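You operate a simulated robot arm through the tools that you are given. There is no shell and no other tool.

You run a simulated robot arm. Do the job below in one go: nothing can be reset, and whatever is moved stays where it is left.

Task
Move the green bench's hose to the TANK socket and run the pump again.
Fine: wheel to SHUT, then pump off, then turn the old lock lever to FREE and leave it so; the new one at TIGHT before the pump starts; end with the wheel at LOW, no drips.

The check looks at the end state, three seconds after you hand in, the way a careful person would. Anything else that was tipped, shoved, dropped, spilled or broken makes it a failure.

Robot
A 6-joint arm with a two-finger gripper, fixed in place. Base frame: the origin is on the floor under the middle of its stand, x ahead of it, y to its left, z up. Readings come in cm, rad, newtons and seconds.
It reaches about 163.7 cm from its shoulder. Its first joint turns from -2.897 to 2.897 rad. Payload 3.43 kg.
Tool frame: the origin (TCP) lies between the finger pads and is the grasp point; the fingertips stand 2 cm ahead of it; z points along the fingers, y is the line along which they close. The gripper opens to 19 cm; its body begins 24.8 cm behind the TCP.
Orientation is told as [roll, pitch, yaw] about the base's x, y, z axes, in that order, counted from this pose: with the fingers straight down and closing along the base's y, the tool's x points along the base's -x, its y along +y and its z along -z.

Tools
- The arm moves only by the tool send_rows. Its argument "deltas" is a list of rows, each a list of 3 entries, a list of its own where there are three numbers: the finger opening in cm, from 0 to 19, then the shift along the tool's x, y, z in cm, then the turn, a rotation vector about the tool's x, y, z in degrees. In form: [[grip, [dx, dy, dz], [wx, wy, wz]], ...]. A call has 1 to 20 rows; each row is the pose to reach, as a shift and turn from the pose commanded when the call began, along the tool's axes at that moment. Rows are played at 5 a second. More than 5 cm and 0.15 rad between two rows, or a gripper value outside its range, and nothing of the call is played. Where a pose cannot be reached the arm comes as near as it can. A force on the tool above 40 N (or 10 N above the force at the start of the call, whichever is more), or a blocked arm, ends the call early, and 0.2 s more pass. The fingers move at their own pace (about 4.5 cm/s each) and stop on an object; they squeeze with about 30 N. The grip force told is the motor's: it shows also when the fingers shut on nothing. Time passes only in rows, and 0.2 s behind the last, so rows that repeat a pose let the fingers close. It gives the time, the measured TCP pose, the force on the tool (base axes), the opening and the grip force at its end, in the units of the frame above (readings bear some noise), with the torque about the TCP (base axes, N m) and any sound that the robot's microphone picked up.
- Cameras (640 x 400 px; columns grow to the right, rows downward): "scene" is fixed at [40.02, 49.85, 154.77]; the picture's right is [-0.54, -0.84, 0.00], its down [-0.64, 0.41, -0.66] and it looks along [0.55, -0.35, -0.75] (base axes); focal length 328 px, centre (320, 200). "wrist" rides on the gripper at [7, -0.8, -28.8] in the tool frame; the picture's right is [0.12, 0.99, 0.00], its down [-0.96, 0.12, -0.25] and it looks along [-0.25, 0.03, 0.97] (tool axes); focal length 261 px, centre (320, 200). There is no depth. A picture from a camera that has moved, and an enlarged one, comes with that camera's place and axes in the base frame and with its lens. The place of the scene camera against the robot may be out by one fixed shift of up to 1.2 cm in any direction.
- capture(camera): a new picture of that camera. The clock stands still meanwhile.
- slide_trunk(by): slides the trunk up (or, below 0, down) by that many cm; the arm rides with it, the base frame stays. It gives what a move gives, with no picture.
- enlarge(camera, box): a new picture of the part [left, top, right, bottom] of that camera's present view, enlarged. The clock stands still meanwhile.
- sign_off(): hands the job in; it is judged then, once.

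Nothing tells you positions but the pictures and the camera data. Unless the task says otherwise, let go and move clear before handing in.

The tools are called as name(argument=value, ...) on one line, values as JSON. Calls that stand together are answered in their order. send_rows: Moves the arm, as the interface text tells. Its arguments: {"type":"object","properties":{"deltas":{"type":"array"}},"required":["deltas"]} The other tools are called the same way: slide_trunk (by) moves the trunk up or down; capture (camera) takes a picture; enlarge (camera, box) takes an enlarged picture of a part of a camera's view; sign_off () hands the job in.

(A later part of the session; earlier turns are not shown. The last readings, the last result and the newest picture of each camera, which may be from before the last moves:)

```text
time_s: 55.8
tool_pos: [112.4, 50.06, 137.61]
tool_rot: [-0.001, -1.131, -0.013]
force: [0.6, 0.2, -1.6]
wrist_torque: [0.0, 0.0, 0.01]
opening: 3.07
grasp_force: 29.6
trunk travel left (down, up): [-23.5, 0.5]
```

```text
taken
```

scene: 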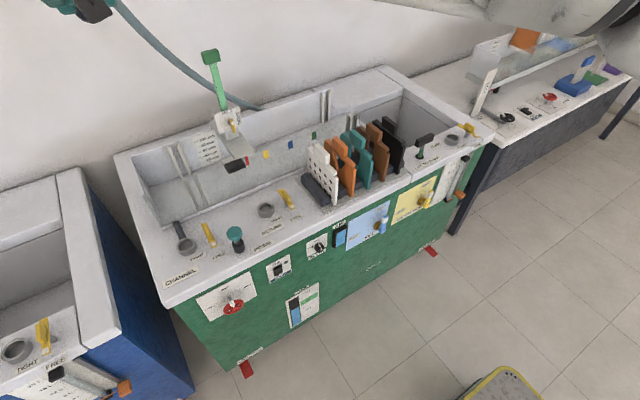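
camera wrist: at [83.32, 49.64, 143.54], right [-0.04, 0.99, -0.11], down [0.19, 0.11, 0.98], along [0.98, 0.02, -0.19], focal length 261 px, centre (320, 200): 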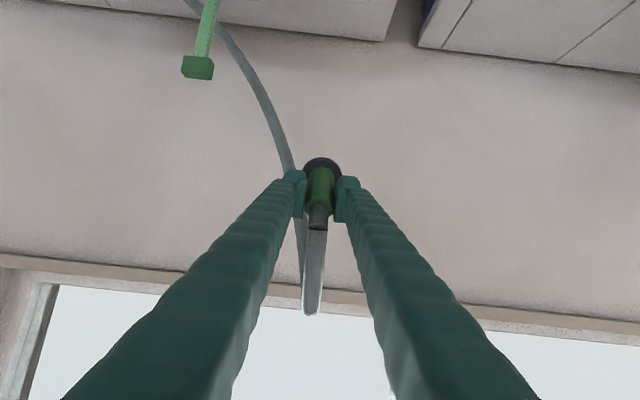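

The hose now climbs beside the post. Moving right along -y at this height, first halfway, checking the hose against the post.

send_rows(deltas=[[1.5, [0, -3.3, 0], [0, 0, 0]], [1.5, [0, -6.6, 0.1], [0, 0, 0]], [1.5, [-0.1, -10, 0.1], [0, 0, 0]], [1.5, [-0.1, -13.3, 0.15], [0, 0, 0]], [1.5, [-0.1, -16.6, 0.2], [0, 0, 0]]])

capture(camera="wrist")

capture(camera="scene")

```text
time_s: 57.0
tool_pos: [112.07, 33.36, 137.8]
tool_rot: [-0.002, -1.131, -0.015]
force: [0.2, 0.4, -2.1]
wrist_torque: [-0.07, 0.0, -0.08]
opening: 3.05
grasp_force: 30.2
trunk travel left (down, up): [-23.5, 0.5]
```

```text
taken
camera wrist: at [83.2, 32.96, 143.69], right [-0.04, 0.99, -0.11], down [0.19, 0.11, 0.98], along [0.98, 0.01, -0.19], focal length 261 px, centre (320, 200)
```

wrist: 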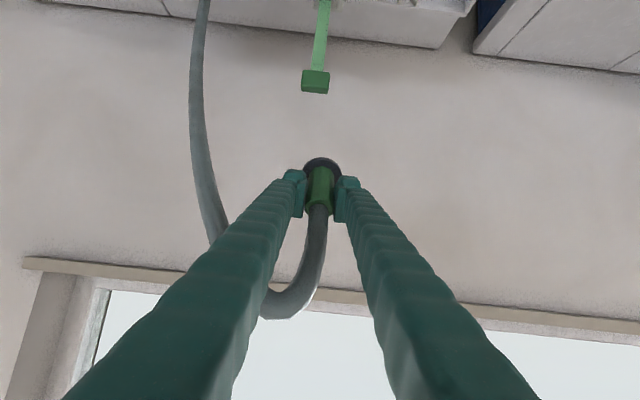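

```text
taken
```

scene: 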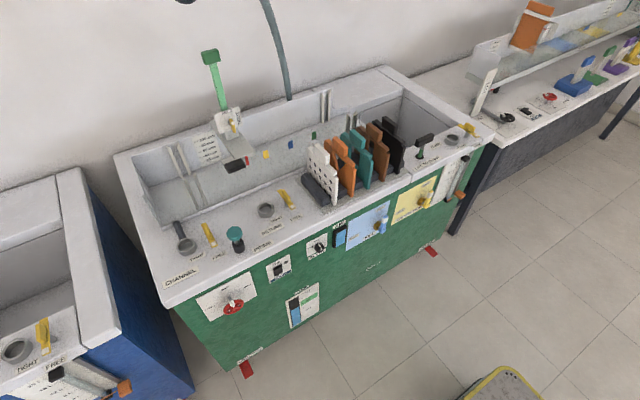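

The hose has swung clear over to the right of the post, and the post is untouched. Continuing right and slightly back at this height.

send_rows(deltas=[[1.5, [0.28, -3.35, -0.59], [0, 0, 0]], [1.5, [0.55, -6.7, -1.18], [0, 0, 0]], [1.5, [0.83, -10.05, -1.76], [0, 0, 0]], [1.5, [1.1, -13.4, -2.35], [0, 0, 0]], [1.5, [1.4, -16.75, -2.94], [0, 0, 0]], [1.5, [1.66, -20.1, -3.5], [0, 0, 0]], [1.5, [1.94, -23.45, -4.1], [0, 0, 0]], [1.5, [2.2, -26.8, -4.7], [0, 0, 0]], [1.5, [2.5, -30.15, -5.3], [0, 0, 0]], [1.5, [2.77, -33.5, -5.88], [0, 0, 0]]])

capture(camera="wrist")

capture(camera="scene")

```text
time_s: 59.2
tool_pos: [105.16, 0.08, 137.78]
tool_rot: [-0.001, -1.131, -0.012]
force: [0.0, 0.9, -1.6]
wrist_torque: [-0.05, 0.02, -0.13]
opening: 3.06
grasp_force: 30.5
trunk travel left (down, up): [-23.5, 0.5]
```

```text
taken
camera wrist: at [76.19, -0.4, 143.61], right [-0.04, 0.99, -0.11], down [0.19, 0.11, 0.98], along [0.98, 0.01, -0.19], focal length 261 px, centre (320, 200)
```

wrist: 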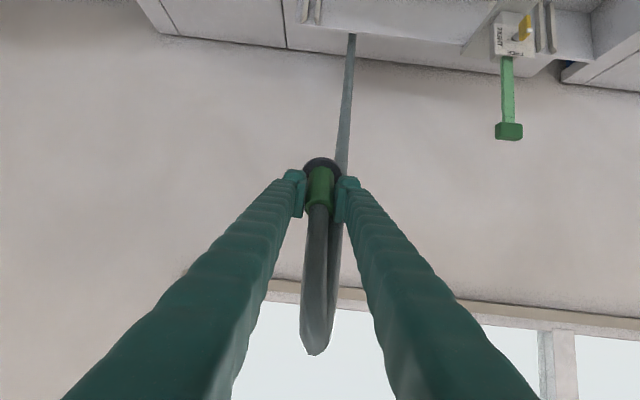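

```text
taken
```

scene: 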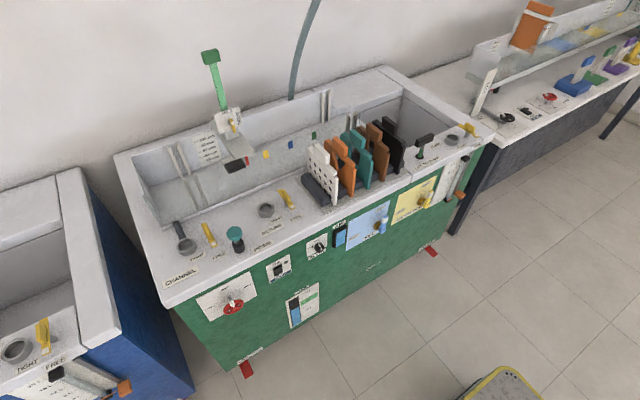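

All clear. Now moving to a point above the TANK socket while bringing the plug back upright.

send_rows(deltas=[[1.5, [2.07, -2.95, -0.28], [0, 3.08, 0]], [1.5, [4.14, -5.9, -0.56], [0, 6.15, 0]], [1.5, [6.2, -8.84, -0.84], [0, 9.23, 0]], [1.5, [8.28, -11.8, -1.11], [0, 12.3, 0]], [1.5, [10.35, -14.7, -1.39], [0, 15.4, 0]], [1.5, [12.4, -17.7, -1.67], [0, 18.5, 0]], [1.5, [14.5, -20.6, -1.95], [0, 21.5, 0]], [1.5, [16.55, -23.6, -2.23], [0, 24.6, 0]], [1.5, [18.6, -26.5, -2.5], [0, 27.7, 0]], [1.5, [20.7, -29.5, -2.78], [0, 30.8, 0]], [1.5, [22.8, -32.4, -3.06], [0, 33.8, 0]], [1.5, [24.8, -35.4, -3.34], [0, 36.9, 0]], [1.5, [26.9, -38.3, -3.62], [0, 40, 0]], [1.5, [26.9, -38.3, -3.62], [0, 40, 0]]])

capture(camera="wrist")

capture(camera="scene")

```text
time_s: 62.2
tool_pos: [90.08, -38.26, 114.81]
tool_rot: [0.0, -0.431, -0.013]
force: [0.0, 0.3, -1.2]
wrist_torque: [0.03, 0.02, 0.03]
opening: 3.06
grasp_force: 29.9
trunk travel left (down, up): [-23.5, 0.5]
```

```text
taken
camera wrist: at [71.62, -38.79, 138.06], right [-0.09, 0.99, -0.05], down [0.77, 0.1, 0.63], along [0.63, 0.02, -0.78], focal length 261 px, centre (320, 200)
```

wrist: 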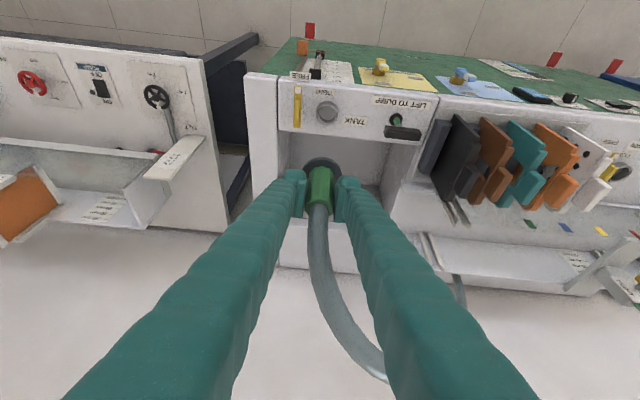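

```text
taken
```

scene: 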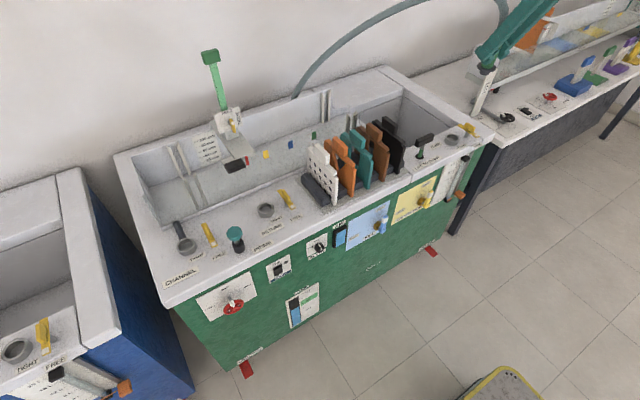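

The plug is upright above the TANK area and the hose arcs freely. I'll zoom to measure the TANK socket and lever.

enlarge(camera="wrist", box=[272, 70, 400, 150])

enlarge(camera="scene", box=[400, 90, 512, 160])

enlarge(camera="wrist", box=[240, 140, 400, 240])

```text
5.00 times, centred on (336, 110) of wrist
camera zoom: at [71.62, -38.79, 138.06], right [-0.09, 0.99, -0.05], down [0.77, 0.1, 0.63], along [0.63, 0.02, -0.78], focal length 1303 px, centre (240, 650)
```

zoom: 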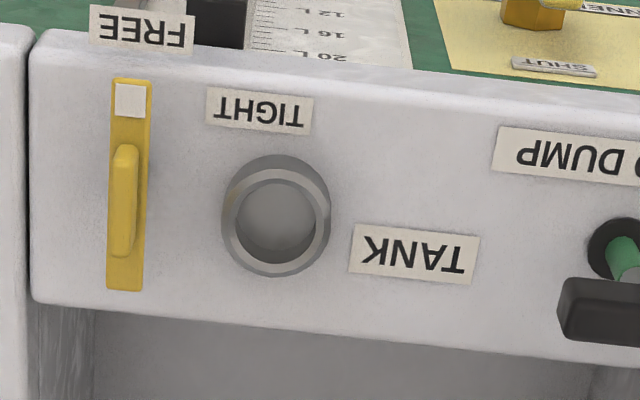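

```text
5.71 times, centred on (456, 125) of scene
camera zoom: at [40.02, 49.85, 154.77], right [-0.54, -0.84, 0.0], down [-0.64, 0.41, -0.66], along [0.55, -0.35, -0.75], focal length 1873 px, centre (-457, 629)
```

zoom: 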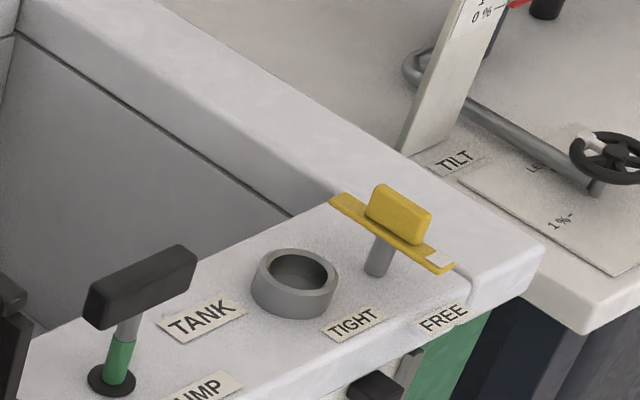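

```text
4.00 times, centred on (320, 190) of wrist
camera zoom: at [71.62, -38.79, 138.06], right [-0.09, 0.99, -0.05], down [0.77, 0.1, 0.63], along [0.63, 0.02, -0.78], focal length 1043 px, centre (320, 240)
```

zoom: 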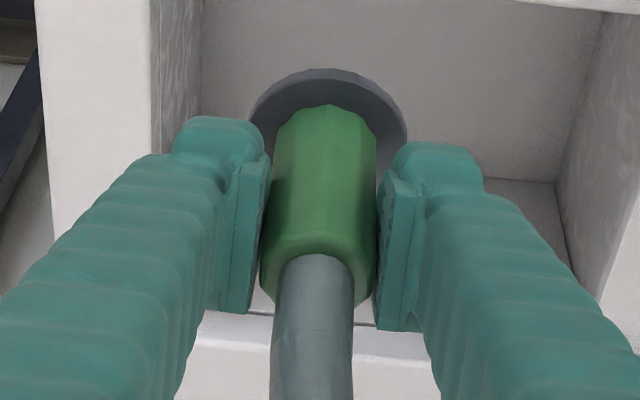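

The TANK socket is about (92.3, -38.0) with its lever at FREE to its right. I'll lower the plug to the same height above the socket as in my CHANNEL picture, so I can compare the two views directly for alignment.

send_rows(deltas=[[1.5, [1.0, 0.05, 3.07], [0, 0, 0]], [1.5, [2.0, 0.1, 6.14], [0, 0, 0]], [1.5, [3.0, 0.15, 9.2], [0, 0, 0]], [1.5, [4.0, 0.2, 12.3], [0, 0, 0]], [1.5, [5.0, 0.25, 15.35], [0, 0, 0]], [1.5, [6.05, 0.29, 18.42], [0, 0, 0]], [1.5, [6.05, 0.29, 18.42], [0, 0, 0]]])

enlarge(camera="wrist", box=[240, 140, 400, 240])

enlarge(camera="wrist", box=[260, 100, 388, 180])

enlarge(camera="scene", box=[400, 70, 528, 150])

```text
time_s: 63.8
tool_pos: [92.19, -37.83, 95.66]
tool_rot: [0.0, -0.432, -0.014]
force: [-1.0, 0.0, -2.0]
wrist_torque: [0.01, 0.02, 0.01]
opening: 3.04
grasp_force: 29.6
trunk travel left (down, up): [-23.5, 0.5]
```

```text
4.00 times, centred on (320, 190) of wrist
camera zoom: at [73.85, -38.47, 118.8], right [-0.09, 0.99, -0.05], down [0.77, 0.1, 0.63], along [0.63, 0.02, -0.78], focal length 1043 px, centre (320, 240)
```

zoom: 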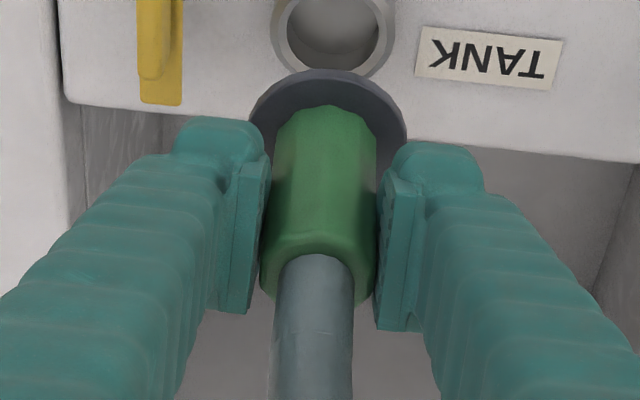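

```text
5.00 times, centred on (324, 140) of wrist
camera zoom: at [73.85, -38.47, 118.8], right [-0.09, 0.99, -0.05], down [0.77, 0.1, 0.63], along [0.63, 0.02, -0.78], focal length 1303 px, centre (300, 500)
```

zoom: 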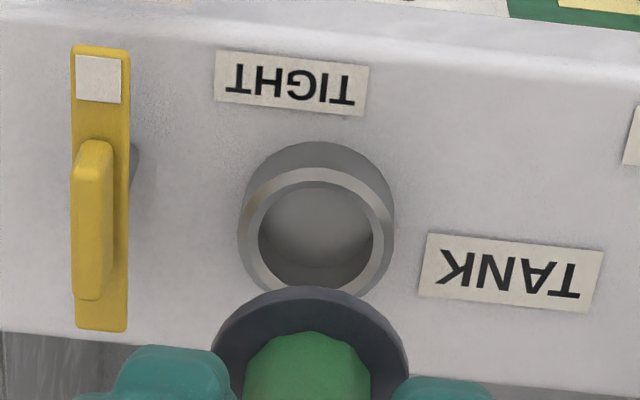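

```text
5.00 times, centred on (464, 110) of scene
camera zoom: at [40.02, 49.85, 154.77], right [-0.54, -0.84, 0.0], down [-0.64, 0.41, -0.66], along [0.55, -0.35, -0.75], focal length 1639 px, centre (-400, 650)
```

zoom: 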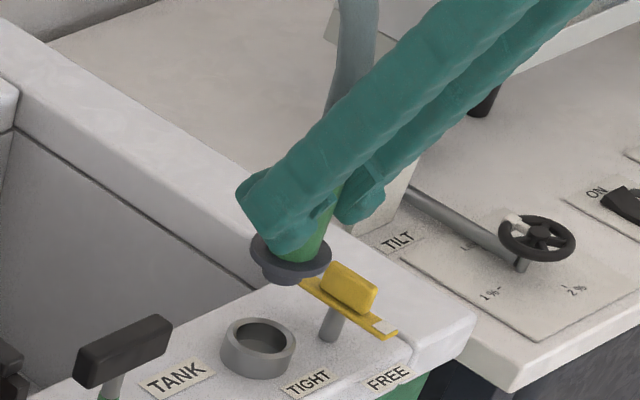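

The TANK ring sits at nearly the same pixels as the CHANNEL ring did, so the plug is aligned within about a millimetre. Lowering to about 2 cm above the seat, then checking again.

send_rows(deltas=[[1.5, [0.6, -0.03, 1.4], [0, 0, 0]], [1.5, [1.2, -0.05, 2.8], [0, 0, 0]], [1.5, [1.83, -0.07, 4.1], [0, 0, 0]], [1.5, [1.83, -0.07, 4.1], [0, 0, 0]]])

enlarge(camera="wrist", box=[260, 110, 388, 190])

enlarge(camera="scene", box=[416, 100, 496, 150])

```text
time_s: 64.8
tool_pos: [92.37, -37.85, 91.24]
tool_rot: [0.0, -0.432, -0.014]
force: [0.7, 0.0, -1.6]
wrist_torque: [-0.03, 0.01, -0.02]
opening: 3.03
grasp_force: 29.6
trunk travel left (down, up): [-23.5, 0.5]
```

```text
5.00 times, centred on (324, 150) of wrist
camera zoom: at [73.83, -38.5, 114.36], right [-0.09, 0.99, -0.05], down [0.77, 0.1, 0.63], along [0.63, 0.02, -0.78], focal length 1303 px, centre (300, 450)
```

zoom: 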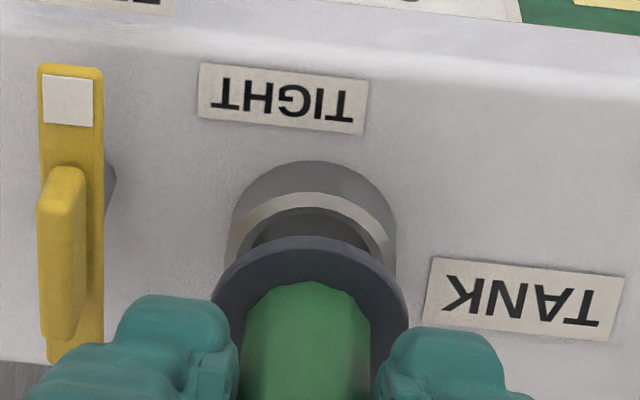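

```text
8.00 times, centred on (456, 125) of scene
camera zoom: at [40.02, 49.85, 154.77], right [-0.54, -0.84, 0.0], down [-0.64, 0.41, -0.66], along [0.55, -0.35, -0.75], focal length 2622 px, centre (-768, 800)
```

zoom: 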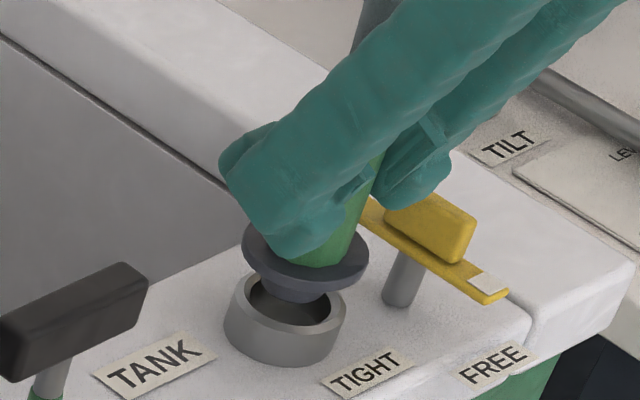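

Spigot is centred over the ring in both views. Lowering onto the seat slowly.

send_rows(deltas=[[1.5, [0.21, 0, 0.45], [0, 0, 0]], [1.5, [0.42, 0, 0.91], [0, 0, 0]], [1.5, [0.63, 0, 1.36], [0, 0, 0]], [1.5, [0.79, 0, 1.73], [0, 0, 0]], [1.5, [0.88, 0, 1.91], [0, 0, 0]]])

enlarge(camera="wrist", box=[260, 110, 388, 190])

enlarge(camera="scene", box=[416, 100, 496, 150])

```text
time_s: 66.0
tool_pos: [92.28, -37.82, 89.15]
tool_rot: [-0.001, -0.433, -0.014]
force: [-0.5, 0.1, -1.5]
wrist_torque: [-0.02, -0.02, 0.01]
opening: 3.06
grasp_force: 30.1
trunk travel left (down, up): [-23.5, 0.5]
```

```text
5.00 times, centred on (324, 150) of wrist
camera zoom: at [73.83, -38.49, 112.28], right [-0.09, 0.99, -0.05], down [0.77, 0.1, 0.63], along [0.63, 0.02, -0.78], focal length 1303 px, centre (300, 450)
```

zoom: 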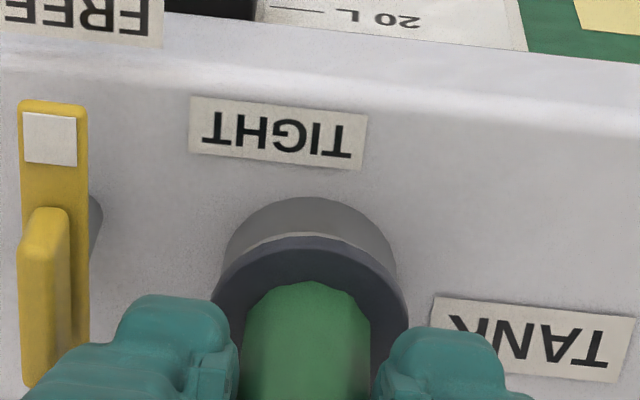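

```text
8.00 times, centred on (456, 125) of scene
camera zoom: at [40.02, 49.85, 154.77], right [-0.54, -0.84, 0.0], down [-0.64, 0.41, -0.66], along [0.55, -0.35, -0.75], focal length 2622 px, centre (-768, 800)
```

zoom: 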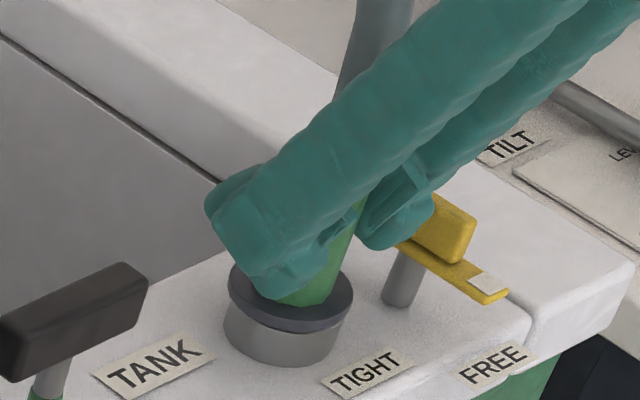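

No contact force yet and a thin sliver of ring is still visible, so I'll keep lowering in tiny steps until it seats.

send_rows(deltas=[[1.5, [0.06, 0, 0.14], [0, 0, 0]], [1.5, [0.13, 0, 0.27], [0, 0, 0]], [1.5, [0.19, 0, 0.41], [0, 0, 0]]])

enlarge(camera="wrist", box=[280, 130, 360, 180])

enlarge(camera="scene", box=[432, 120, 480, 150])

```text
time_s: 66.8
tool_pos: [92.21, -37.86, 88.88]
tool_rot: [-0.003, -0.437, -0.012]
force: [-2.5, 1.9, 27.9]
wrist_torque: [0.04, 0.06, 0.0]
opening: 3.05
grasp_force: 29.9
trunk travel left (down, up): [-23.5, 0.5]
```

```text
8.00 times, centred on (320, 155) of wrist
camera zoom: at [73.76, -38.5, 112.1], right [-0.09, 0.99, -0.05], down [0.77, 0.1, 0.63], along [0.63, 0.02, -0.77], focal length 2085 px, centre (320, 560)
```

zoom: 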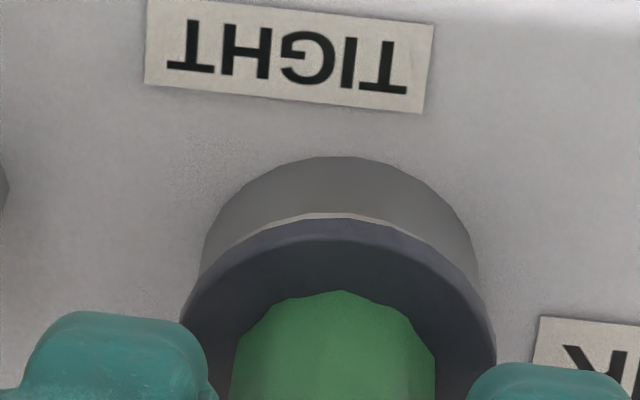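

```text
13.33 times, centred on (456, 135) of scene
camera zoom: at [40.02, 49.85, 154.77], right [-0.54, -0.84, 0.0], down [-0.64, 0.41, -0.66], along [0.55, -0.35, -0.75], focal length 4370 px, centre (-1493, 1067)
```

zoom: 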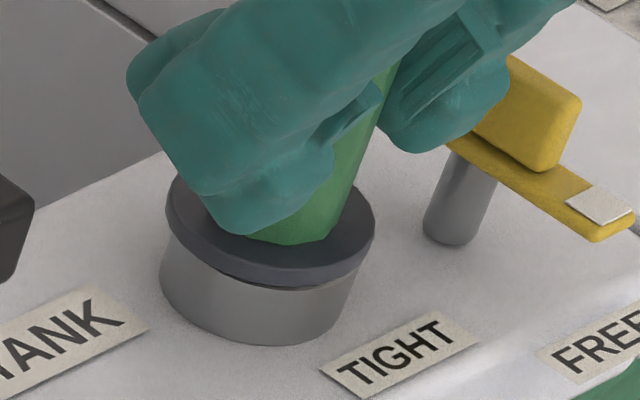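

The plug is seated: 28 N contact at z 88.9, with the flange flat on the ring all round. Releasing and backing out along the tool axis.

send_rows(deltas=[[2.5, [0, 0, 0], [0, 0, 0]], [4, [0, 0, 0], [0, 0, 0]], [5, [0, 0, 0], [0, 0, 0]], [5, [0, 0, 0], [0, 0, 0]]])

enlarge(camera="wrist", box=[240, 110, 400, 210])

enlarge(camera="scene", box=[416, 100, 496, 150])

```text
time_s: 67.8
tool_pos: [92.26, -37.96, 88.63]
tool_rot: [-0.001, -0.434, -0.015]
force: [-0.2, 0.3, 0.1]
wrist_torque: [-0.01, 0.01, 0.0]
opening: 5.03
grasp_force: 0.1
trunk travel left (down, up): [-23.5, 0.5]
```

```text
4.00 times, centred on (320, 160) of wrist
camera zoom: at [73.81, -38.55, 111.81], right [-0.09, 0.99, -0.05], down [0.77, 0.1, 0.63], along [0.63, 0.02, -0.78], focal length 1043 px, centre (320, 360)
```

zoom: 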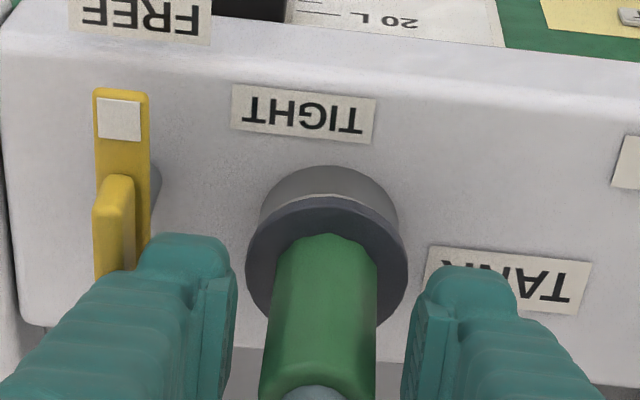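

```text
8.00 times, centred on (456, 125) of scene
camera zoom: at [40.02, 49.85, 154.77], right [-0.54, -0.84, 0.0], down [-0.64, 0.41, -0.66], along [0.55, -0.35, -0.75], focal length 2622 px, centre (-768, 800)
```

zoom: 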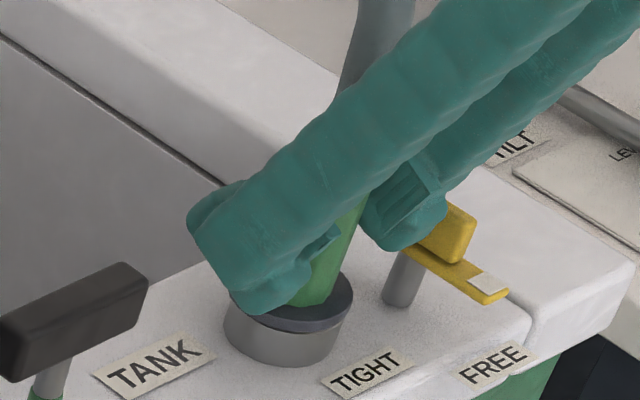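

Released. I'll back off along the tool axis to the same relative viewpoint I had at CHANNEL, so I can compare how the plug sits.

send_rows(deltas=[[5.2, [0, 0, -3], [0, 0, 0]], [5.5, [0, 0, -6], [0, 0, 0]], [5.5, [0, 0, -9], [0, 0, 0]], [5.5, [0.17, 0.05, -11.7], [0, 0, 0]], [5.5, [0.17, 0.05, -11.7], [0, 0, 0]]])

enlarge(camera="wrist", box=[240, 140, 400, 240])

enlarge(camera="scene", box=[416, 90, 496, 140])

capture(camera="scene")

```text
time_s: 69.0
tool_pos: [87.17, -37.82, 99.28]
tool_rot: [0.001, -0.432, -0.013]
force: [-0.9, -0.5, 0.4]
wrist_torque: [-0.01, 0.01, -0.01]
opening: 5.48
grasp_force: 0.0
trunk travel left (down, up): [-23.5, 0.5]
```

```text
4.00 times, centred on (320, 190) of wrist
camera zoom: at [68.75, -38.39, 122.46], right [-0.09, 0.99, -0.05], down [0.77, 0.1, 0.63], along [0.63, 0.02, -0.78], focal length 1043 px, centre (320, 240)
```

zoom: 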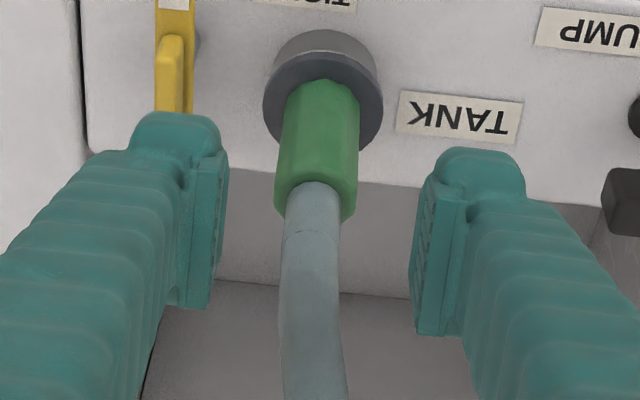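

```text
8.00 times, centred on (456, 115) of scene
camera zoom: at [40.02, 49.85, 154.77], right [-0.54, -0.84, 0.0], down [-0.64, 0.41, -0.66], along [0.55, -0.35, -0.75], focal length 2622 px, centre (-768, 880)
```

zoom: 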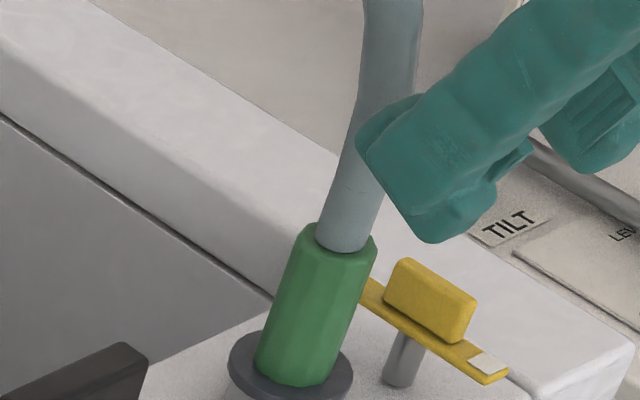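

```text
taken
```

scene: 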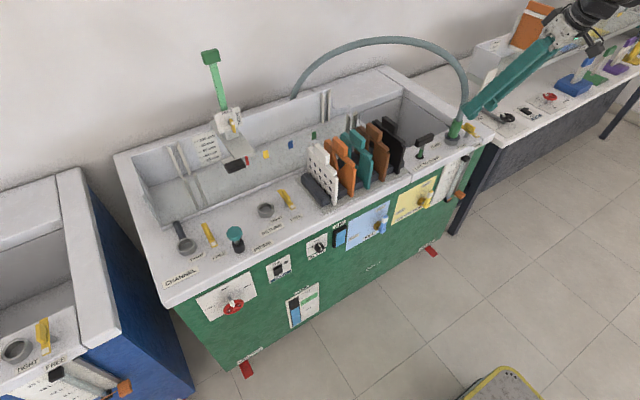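

Orientation and height look the same as at CHANNEL. I'll zoom in hard on the joint between the flange and the ring to be sure there's no gap.

enlarge(camera="wrist", box=[300, 143, 340, 168])

enlarge(camera="scene", box=[436, 122, 476, 147])

```text
16.00 times, centred on (320, 156) of wrist
camera zoom: at [68.75, -38.39, 122.46], right [-0.09, 0.99, -0.05], down [0.77, 0.1, 0.63], along [0.63, 0.02, -0.78], focal length 4170 px, centre (320, 912)
```

zoom: 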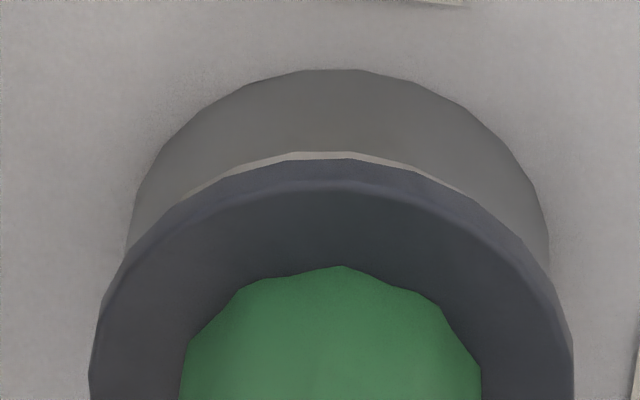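

```text
16.00 times, centred on (456, 134) of scene
camera zoom: at [40.02, 49.85, 154.77], right [-0.54, -0.84, 0.0], down [-0.64, 0.41, -0.66], along [0.55, -0.35, -0.75], focal length 5245 px, centre (-1856, 1248)
```

zoom: 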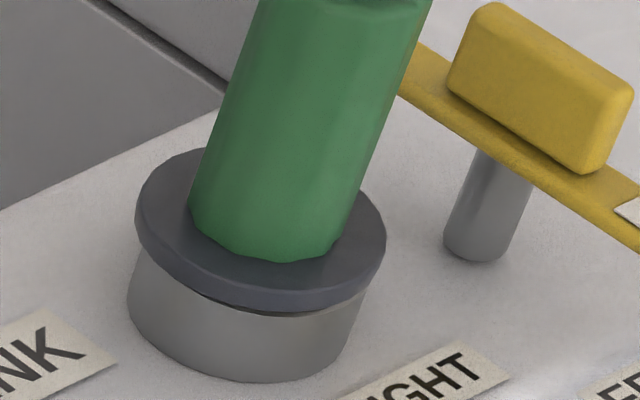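

The flange seems shifted about 2 mm away from the robot, with a slight gap, so it may be resting on the ring's chamfer. I'll re-grip, shift the plug about 2 mm towards the robot, and press it home.

send_rows(deltas=[[5.2, [-0.05, -0.05, 4], [0, 0, 0]], [5, [-0.1, -0.05, 7.5], [0, 0, 0]], [5, [-0.15, -0.05, 10], [0, 0, 0]], [5, [-0.17, -0.05, 11.5], [0, 0, 0]], [5, [-0.17, -0.05, 11.5], [0, 0, 0]], [4, [-0.17, -0.05, 11.5], [0, 0, 0]], [3, [-0.17, -0.05, 11.5], [0, 0, 0]], [1.5, [-0.17, -0.05, 11.5], [0, 0, 0]], [1.5, [-0.17, -0.05, 11.5], [0, 0, 0]], [1.5, [-0.17, -0.05, 11.5], [0, 0, 0]]])

enlarge(camera="wrist", box=[260, 110, 388, 190])

```text
time_s: 71.2
tool_pos: [92.08, -37.93, 88.74]
tool_rot: [0.0, -0.434, -0.014]
force: [-0.3, -0.4, -0.6]
wrist_torque: [0.01, 0.01, -0.02]
opening: 3.06
grasp_force: 30.3
trunk travel left (down, up): [-23.5, 0.5]
```

```text
5.00 times, centred on (324, 150) of wrist
camera zoom: at [73.7, -38.5, 111.99], right [-0.09, 0.99, -0.05], down [0.77, 0.1, 0.63], along [0.63, 0.02, -0.78], focal length 1303 px, centre (300, 450)
```

zoom: 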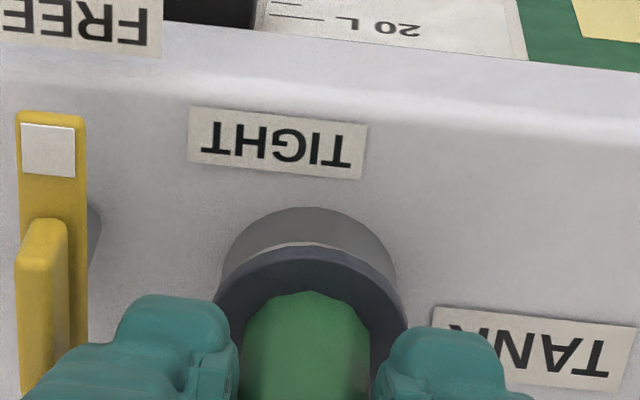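

send_rows(deltas=[[1.5, [-0.167, 0, -0.363], [0, 0, 0]], [1.5, [0.033, 0.03, -0.455], [0, 0, 0]], [1.5, [0.033, 0.03, -0.455], [0, 0, 0]], [1.5, [0.2, 0.03, -0.092], [0, 0, 0]], [1.5, [0.2, 0.03, -0.092], [0, 0, 0]]])

enlarge(camera="wrist", box=[260, 110, 388, 190])

```text
time_s: 72.4
tool_pos: [91.89, -37.86, 88.88]
tool_rot: [0.0, -0.433, -0.015]
force: [-0.5, -1.1, -2.1]
wrist_torque: [0.0, 0.01, 0.0]
opening: 3.06
grasp_force: 30.0
trunk travel left (down, up): [-23.5, 0.5]
```

```text
5.00 times, centred on (324, 150) of wrist
camera zoom: at [73.47, -38.5, 112.01], right [-0.09, 0.99, -0.05], down [0.77, 0.1, 0.63], along [0.63, 0.02, -0.78], focal length 1303 px, centre (300, 450)
```

zoom: 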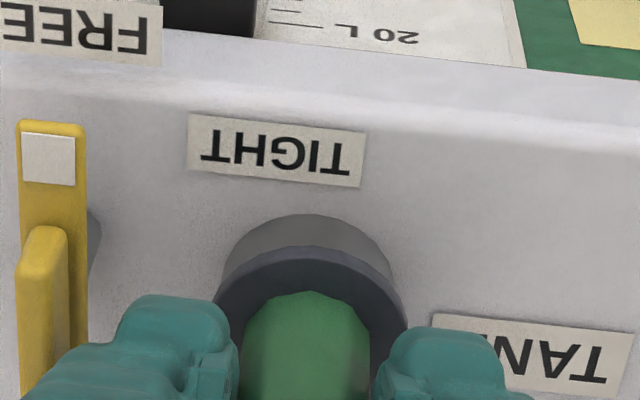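

Now it looks exactly like it did at CHANNEL. Pressing down in tiny steps to seat it.

send_rows(deltas=[[1.5, [0.04, 0, 0.09], [0, 0, 0]], [1.5, [0.08, 0, 0.18], [0, 0, 0]], [1.5, [0.12, 0, 0.27], [0, 0, 0]], [1.5, [0.15, 0, 0.33], [0, 0, 0]]])

enlarge(camera="wrist", box=[260, 110, 388, 190])

enlarge(camera="scene", box=[436, 122, 476, 147])

```text
time_s: 73.4
tool_pos: [91.95, -38.12, 88.79]
tool_rot: [-0.002, -0.435, -0.014]
force: [-3.3, -0.5, 26.7]
wrist_torque: [0.01, 0.13, -0.01]
opening: 3.04
grasp_force: 30.0
trunk travel left (down, up): [-23.5, 0.5]
```

```text
5.00 times, centred on (324, 150) of wrist
camera zoom: at [73.42, -38.47, 111.9], right [-0.09, 0.99, -0.05], down [0.77, 0.1, 0.63], along [0.63, 0.02, -0.77], focal length 1303 px, centre (300, 450)
```

zoom: 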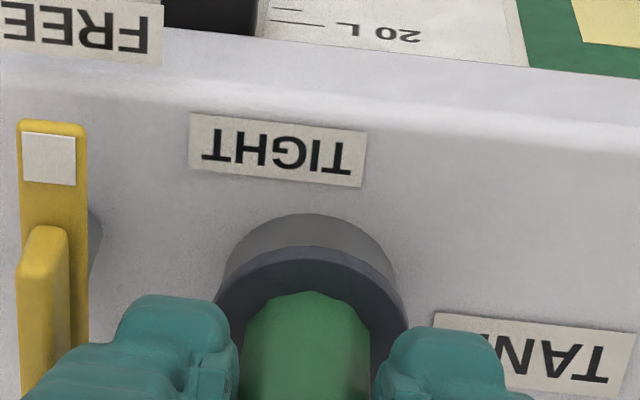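

```text
16.00 times, centred on (456, 134) of scene
camera zoom: at [40.02, 49.85, 154.77], right [-0.54, -0.84, 0.0], down [-0.64, 0.41, -0.66], along [0.55, -0.35, -0.75], focal length 5245 px, centre (-1856, 1248)
```

zoom: 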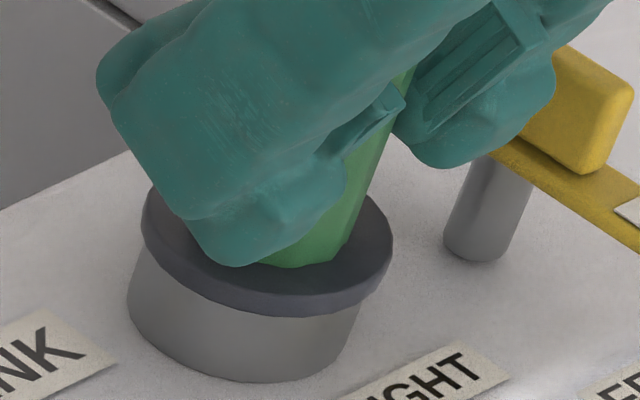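

Seated flush with no gap in either view. Releasing and retreating along the tool axis.

send_rows(deltas=[[1.5, [-0.05, 0, -0.11], [0, 0, 0]], [3, [-0.05, 0, -0.11], [0, 0, 0]], [4.5, [-0.05, 0, -0.11], [0, 0, 0]], [5, [-0.05, 0, -0.11], [0, 0, 0]], [5, [-0.05, 0, -0.11], [0, 0, 0]], [5.2, [0, 0, -3], [0, 0, 0]], [5.5, [0, 0, -6], [0, 0, 0]], [5.5, [0, 0, -9], [0, 0, 0]], [5.5, [0, 0, -12], [0, 0, 0]], [5.5, [0, 0, -15], [0, 0, 0]]])

enlarge(camera="scene", box=[436, 122, 476, 147])

capture(camera="wrist")

enlarge(camera="wrist", box=[260, 110, 388, 190])

```text
time_s: 75.6
tool_pos: [85.56, -37.85, 102.0]
tool_rot: [0.001, -0.431, -0.014]
force: [0.1, -0.7, -0.6]
wrist_torque: [0.02, 0.06, 0.01]
opening: 5.48
grasp_force: 0.0
trunk travel left (down, up): [-23.5, 0.5]
```

```text
16.00 times, centred on (456, 134) of scene
camera zoom: at [40.02, 49.85, 154.77], right [-0.54, -0.84, 0.0], down [-0.64, 0.41, -0.66], along [0.55, -0.35, -0.75], focal length 5245 px, centre (-1856, 1248)
```

zoom: 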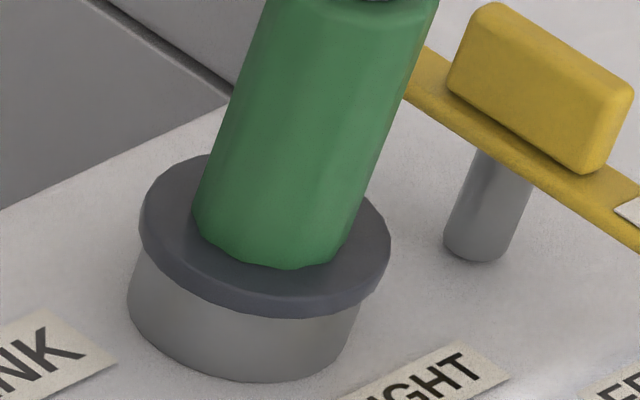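

```text
taken
camera wrist: at [67.24, -38.46, 125.27], right [-0.09, 0.99, -0.05], down [0.77, 0.1, 0.63], along [0.63, 0.02, -0.78], focal length 261 px, centre (320, 200)
```

wrist: 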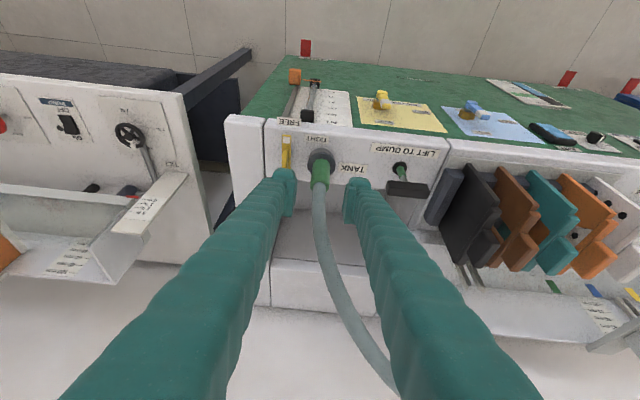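

```text
5.00 times, centred on (324, 150) of wrist
camera zoom: at [67.24, -38.46, 125.27], right [-0.09, 0.99, -0.05], down [0.77, 0.1, 0.63], along [0.63, 0.02, -0.78], focal length 1303 px, centre (300, 450)
```

zoom: 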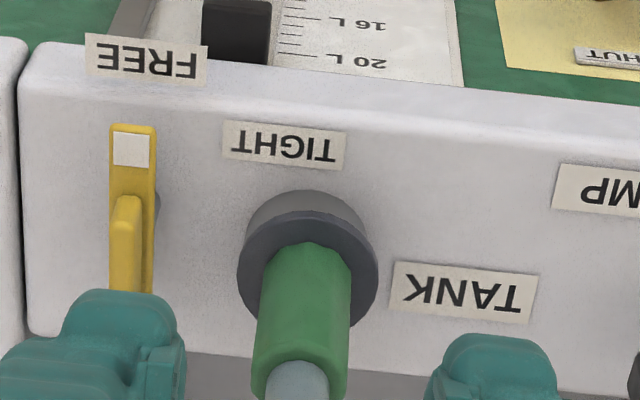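

The plug sits flush in TANK. Next is the TANK lever (centre about (91.0, -44.15), tip towards the robot = FREE). I'll move up and right of the plug, straighten the tool, and test a yaw that keeps the camera side away from the hose.

send_rows(deltas=[[5.5, [-1.6, -0.5, -2.6], [0, 6.2, 0]], [5.5, [-3.2, -2.0, -5.1], [0, 12.4, 0]], [5.5, [-4.8, -4.0, -7.7], [0, 18.5, 0]], [4, [-6.45, -6.28, -10.24], [0, 24.7, 0]], [3, [-6.45, -6.28, -10.24], [0, 24.7, 0]]])

capture(camera="wrist")

capture(camera="scene")

```text
time_s: 76.8
tool_pos: [87.07, -44.03, 114.06]
tool_rot: [-0.001, 0.001, -0.015]
force: [-0.1, -0.7, -1.2]
wrist_torque: [0.06, 0.13, -0.02]
opening: 2.98
grasp_force: 0.1
trunk travel left (down, up): [-23.5, 0.5]
```

```text
taken
camera wrist: at [80.12, -44.81, 142.8], right [-0.1, 0.99, 0.0], down [0.96, 0.1, 0.25], along [0.25, 0.03, -0.97], focal length 261 px, centre (320, 200)
```

wrist: 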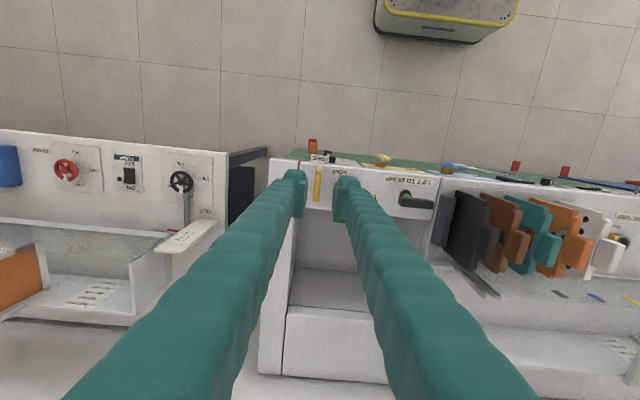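

```text
taken
```

scene: 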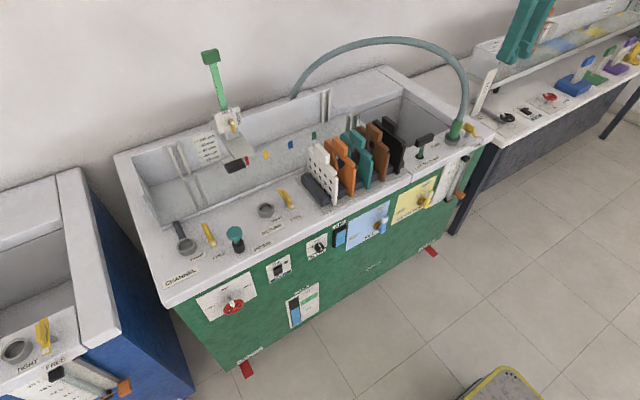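

Testing the turn towards yaw +180° here in free space, in two parts.

send_rows(deltas=[[3, [0, 0, 0], [0, 0, -8]], [3, [0, 0, 0], [0, 0, -16]], [3, [0, 0, 0], [0, 0, -24]], [3, [0, 0, 0], [0, 0, -32]], [3, [0, 0, 0], [0, 0, -40]], [3, [0, 0, 0], [0, 0, -48]], [3, [0, 0, 0], [0, 0, -56]], [3, [0, 0, 0], [0, 0, -64]], [3, [0, 0, 0], [0, 0, -72]], [3, [0, 0, 0], [0, 0, -80]], [3, [0, 0, 0], [0, 0, -88]], [3, [0, 0, 0], [0, 0, -96]], [3, [0, 0, 0], [0, 0, -104]], [3, [0, 0, 0], [0, 0, -112]], [3, [0, 0, 0], [0, 0, -120]]])

capture(camera="wrist")

```text
time_s: 80.0
tool_pos: [87.1, -43.96, 114.15]
tool_rot: [-0.001, 0.001, 2.083]
force: [-0.3, 0.0, -0.6]
wrist_torque: [-0.01, -0.01, 0.0]
opening: 3.0
grasp_force: 0.0
trunk travel left (down, up): [-23.5, 0.5]
```

```text
taken
camera wrist: at [91.28, -49.87, 142.88], right [-0.81, -0.59, 0.0], down [-0.57, 0.78, 0.25], along [-0.14, 0.2, -0.97], focal length 261 px, centre (320, 200)
```

wrist: 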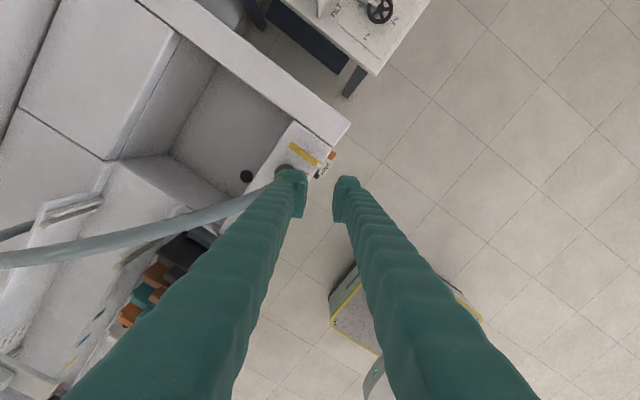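

send_rows(deltas=[[3, [0, 0, 0], [0, 0, -8]], [3, [0, 0, 0], [0, 0, -16]], [3, [0, 0, 0], [0, 0, -24]], [3, [0, 0, 0], [0, 0, -32]], [3, [0, 0, 0], [0, 0, -40]], [3, [0, 0, 0], [0, 0, -48]], [3, [0, 0, 0], [0, 0, -56]], [3, [0, 0, 0], [0, 0, -60.6]], [3, [0, 0, 0], [0, 0, -60.6]]])

capture(camera="wrist")

enlarge(camera="wrist", box=[260, 120, 420, 220])

```text
time_s: 82.0
tool_pos: [87.89, -42.58, 114.04]
tool_rot: [0.006, 0.005, 2.533]
force: [0.7, 0.3, 0.6]
wrist_torque: [0.03, -0.03, 0.02]
opening: 3.0
grasp_force: 0.0
out of reach, approached as far as the arm can: row 4, 5, 6, 7, 8, 9
trunk travel left (down, up): [-23.5, 0.5]
```

```text
taken
camera wrist: at [94.24, -45.7, 142.85], right [-0.47, -0.88, 0.01], down [-0.85, 0.46, 0.25], along [-0.22, 0.11, -0.97], focal length 261 px, centre (320, 200)
```

wrist: 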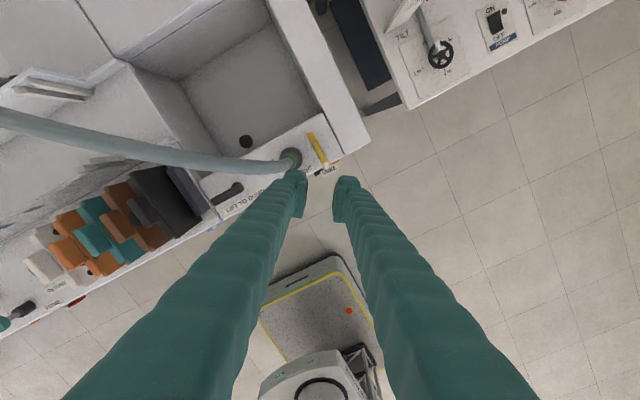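

```text
4.00 times, centred on (340, 170) of wrist
camera zoom: at [94.24, -45.7, 142.85], right [-0.47, -0.88, 0.01], down [-0.85, 0.46, 0.25], along [-0.22, 0.11, -0.97], focal length 1043 px, centre (240, 320)
```

zoom: 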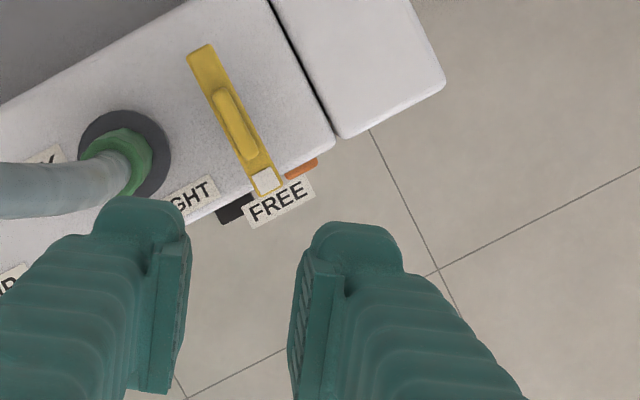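

Yaw +180° is beyond the last joint's range, so I'll use yaw 0 → -100° instead; the hose (about (95.6, -33.6) at z 110) stays several centimetres clear. Turning back to yaw 0 first.

send_rows(deltas=[[3, [0, 0, 0], [0, 0, 8]], [3, [0, 0, 0], [0, 0, 16]], [3, [0, 0, 0], [0, 0, 24]], [3, [0, 0, 0], [0, 0, 32]], [3, [0, 0, 0], [0, 0, 40]], [3, [0, 0, 0], [0, 0, 48]], [3, [0, 0, 0], [0, 0, 56]], [3, [0, 0, 0], [0, 0, 64]], [3, [0, 0, 0], [0, 0, 72]], [3, [0, 0, 0], [0, 0, 80]], [3, [0, 0, 0], [0, 0, 88]], [3, [0, 0, 0], [0, 0, 96]], [3, [0, 0, 0], [0, 0, 104]], [3, [0, 0, 0], [0, 0, 112]], [3, [0, 0, 0], [0, 0, 120]], [3, [0, 0, 0], [0, 0, 128]], [3, [0, 0, 0], [0, 0, 136]], [3, [0, 0, 0], [0, 0, 144]], [3, [0, 0, 0], [0, 0, 145.1]]])

enlarge(camera="wrist", box=[260, 120, 420, 220])

```text
time_s: 86.0
tool_pos: [87.77, -42.53, 114.02]
tool_rot: [-0.01, 0.0, 0.002]
force: [-0.6, 0.3, 0.2]
wrist_torque: [0.02, 0.01, 0.0]
opening: 3.0
grasp_force: 0.0
trunk travel left (down, up): [-23.5, 0.5]
```

```text
4.00 times, centred on (340, 170) of wrist
camera zoom: at [80.93, -43.23, 142.84], right [-0.12, 0.99, -0.01], down [0.96, 0.12, 0.24], along [0.24, 0.02, -0.97], focal length 1043 px, centre (240, 320)
```

zoom: 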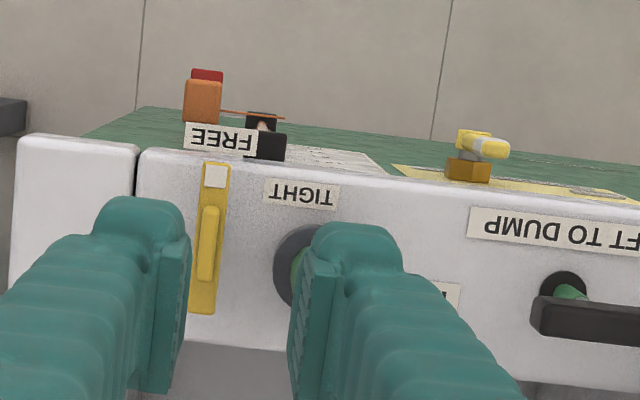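

Lever centre refined to about (91.1, -44.2). Moving above it, slightly towards its tip for plug clearance, with a narrow opening.

send_rows(deltas=[[3, [-1.1, -0.85, 3], [-0.3, 0, 0]], [2.6, [-2.2, -1.7, 6], [-0.57, 0, 0]], [2.6, [-2.2, -1.7, 9.5], [-0.57, 0, 0]], [2.6, [-2.2, -1.7, 13], [-0.57, 0, 0]], [2.6, [-2.2, -1.7, 13], [-0.57, 0, 0]]])

enlarge(camera="wrist", box=[240, 120, 400, 220])

enlarge(camera="scene", box=[400, 40, 528, 150])

```text
time_s: 87.2
tool_pos: [90.1, -44.4, 101.01]
tool_rot: [0.0, 0.003, 0.001]
force: [0.2, 0.5, -0.1]
wrist_torque: [0.0, 0.02, 0.03]
opening: 2.61
grasp_force: 0.1
trunk travel left (down, up): [-23.5, 0.5]
```

```text
4.00 times, centred on (320, 170) of wrist
camera zoom: at [83.16, -45.38, 129.82], right [-0.12, 0.99, 0.0], down [0.96, 0.12, 0.25], along [0.24, 0.03, -0.97], focal length 1043 px, centre (320, 320)
```

zoom: 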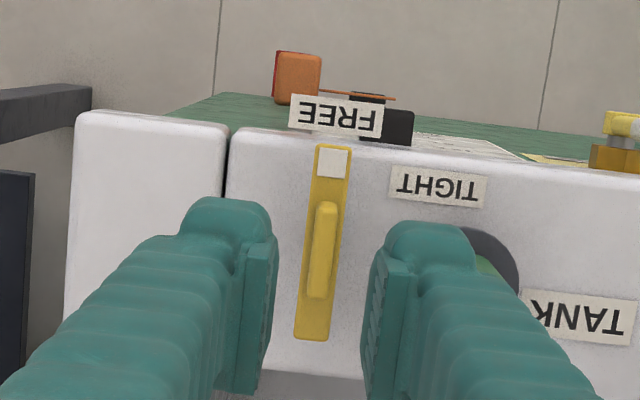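

```text
3.64 times, centred on (464, 95) of scene
camera zoom: at [40.02, 49.85, 154.77], right [-0.54, -0.84, 0.0], down [-0.64, 0.41, -0.66], along [0.55, -0.35, -0.75], focal length 1192 px, centre (-204, 582)
```

zoom: 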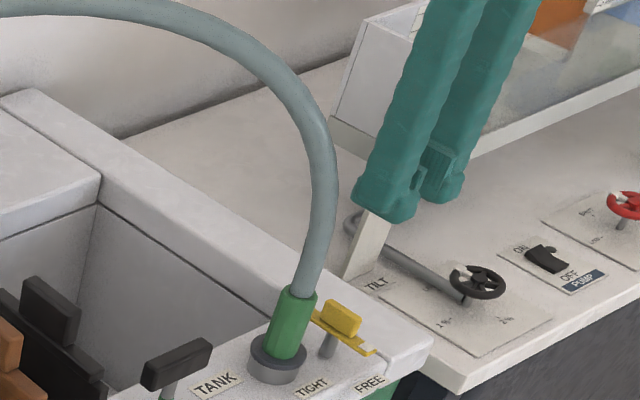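

Aligned, with clearance on the plug side. Descending onto the lever handle.

send_rows(deltas=[[2.6, [0, 0, 4], [0, 0, 0]], [2.6, [0, 0, 7.5], [0, 0, 0]], [2.6, [0, 0, 10], [0, 0, 0]], [2.6, [0, 0, 12], [0, 0, 0]], [2.6, [0, 0, 13.8], [0, 0, 0]], [2.6, [0, 0, 13.8], [0, 0, 0]]])

enlarge(camera="wrist", box=[240, 120, 400, 220])

enlarge(camera="scene", box=[416, 90, 496, 150])

```text
time_s: 88.6
tool_pos: [90.12, -44.31, 87.15]
tool_rot: [0.001, 0.002, 0.002]
force: [-0.8, -0.5, 0.3]
wrist_torque: [0.0, 0.01, -0.01]
opening: 2.6
grasp_force: 0.1
trunk travel left (down, up): [-23.5, 0.5]
```

```text
4.00 times, centred on (320, 170) of wrist
camera zoom: at [83.13, -45.32, 115.9], right [-0.12, 0.99, 0.0], down [0.96, 0.12, 0.25], along [0.24, 0.03, -0.97], focal length 1043 px, centre (320, 320)
```

zoom: 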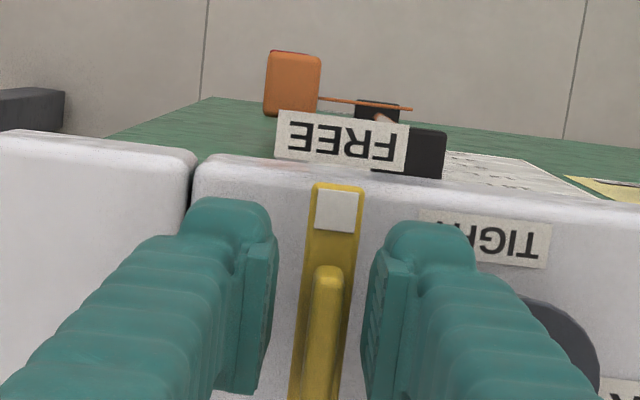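

```text
6.67 times, centred on (456, 120) of scene
camera zoom: at [40.02, 49.85, 154.77], right [-0.54, -0.84, 0.0], down [-0.64, 0.41, -0.66], along [0.55, -0.35, -0.75], focal length 2185 px, centre (-587, 733)
```

zoom: 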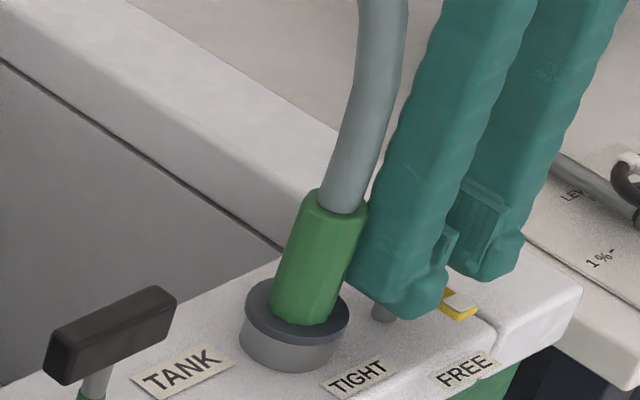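

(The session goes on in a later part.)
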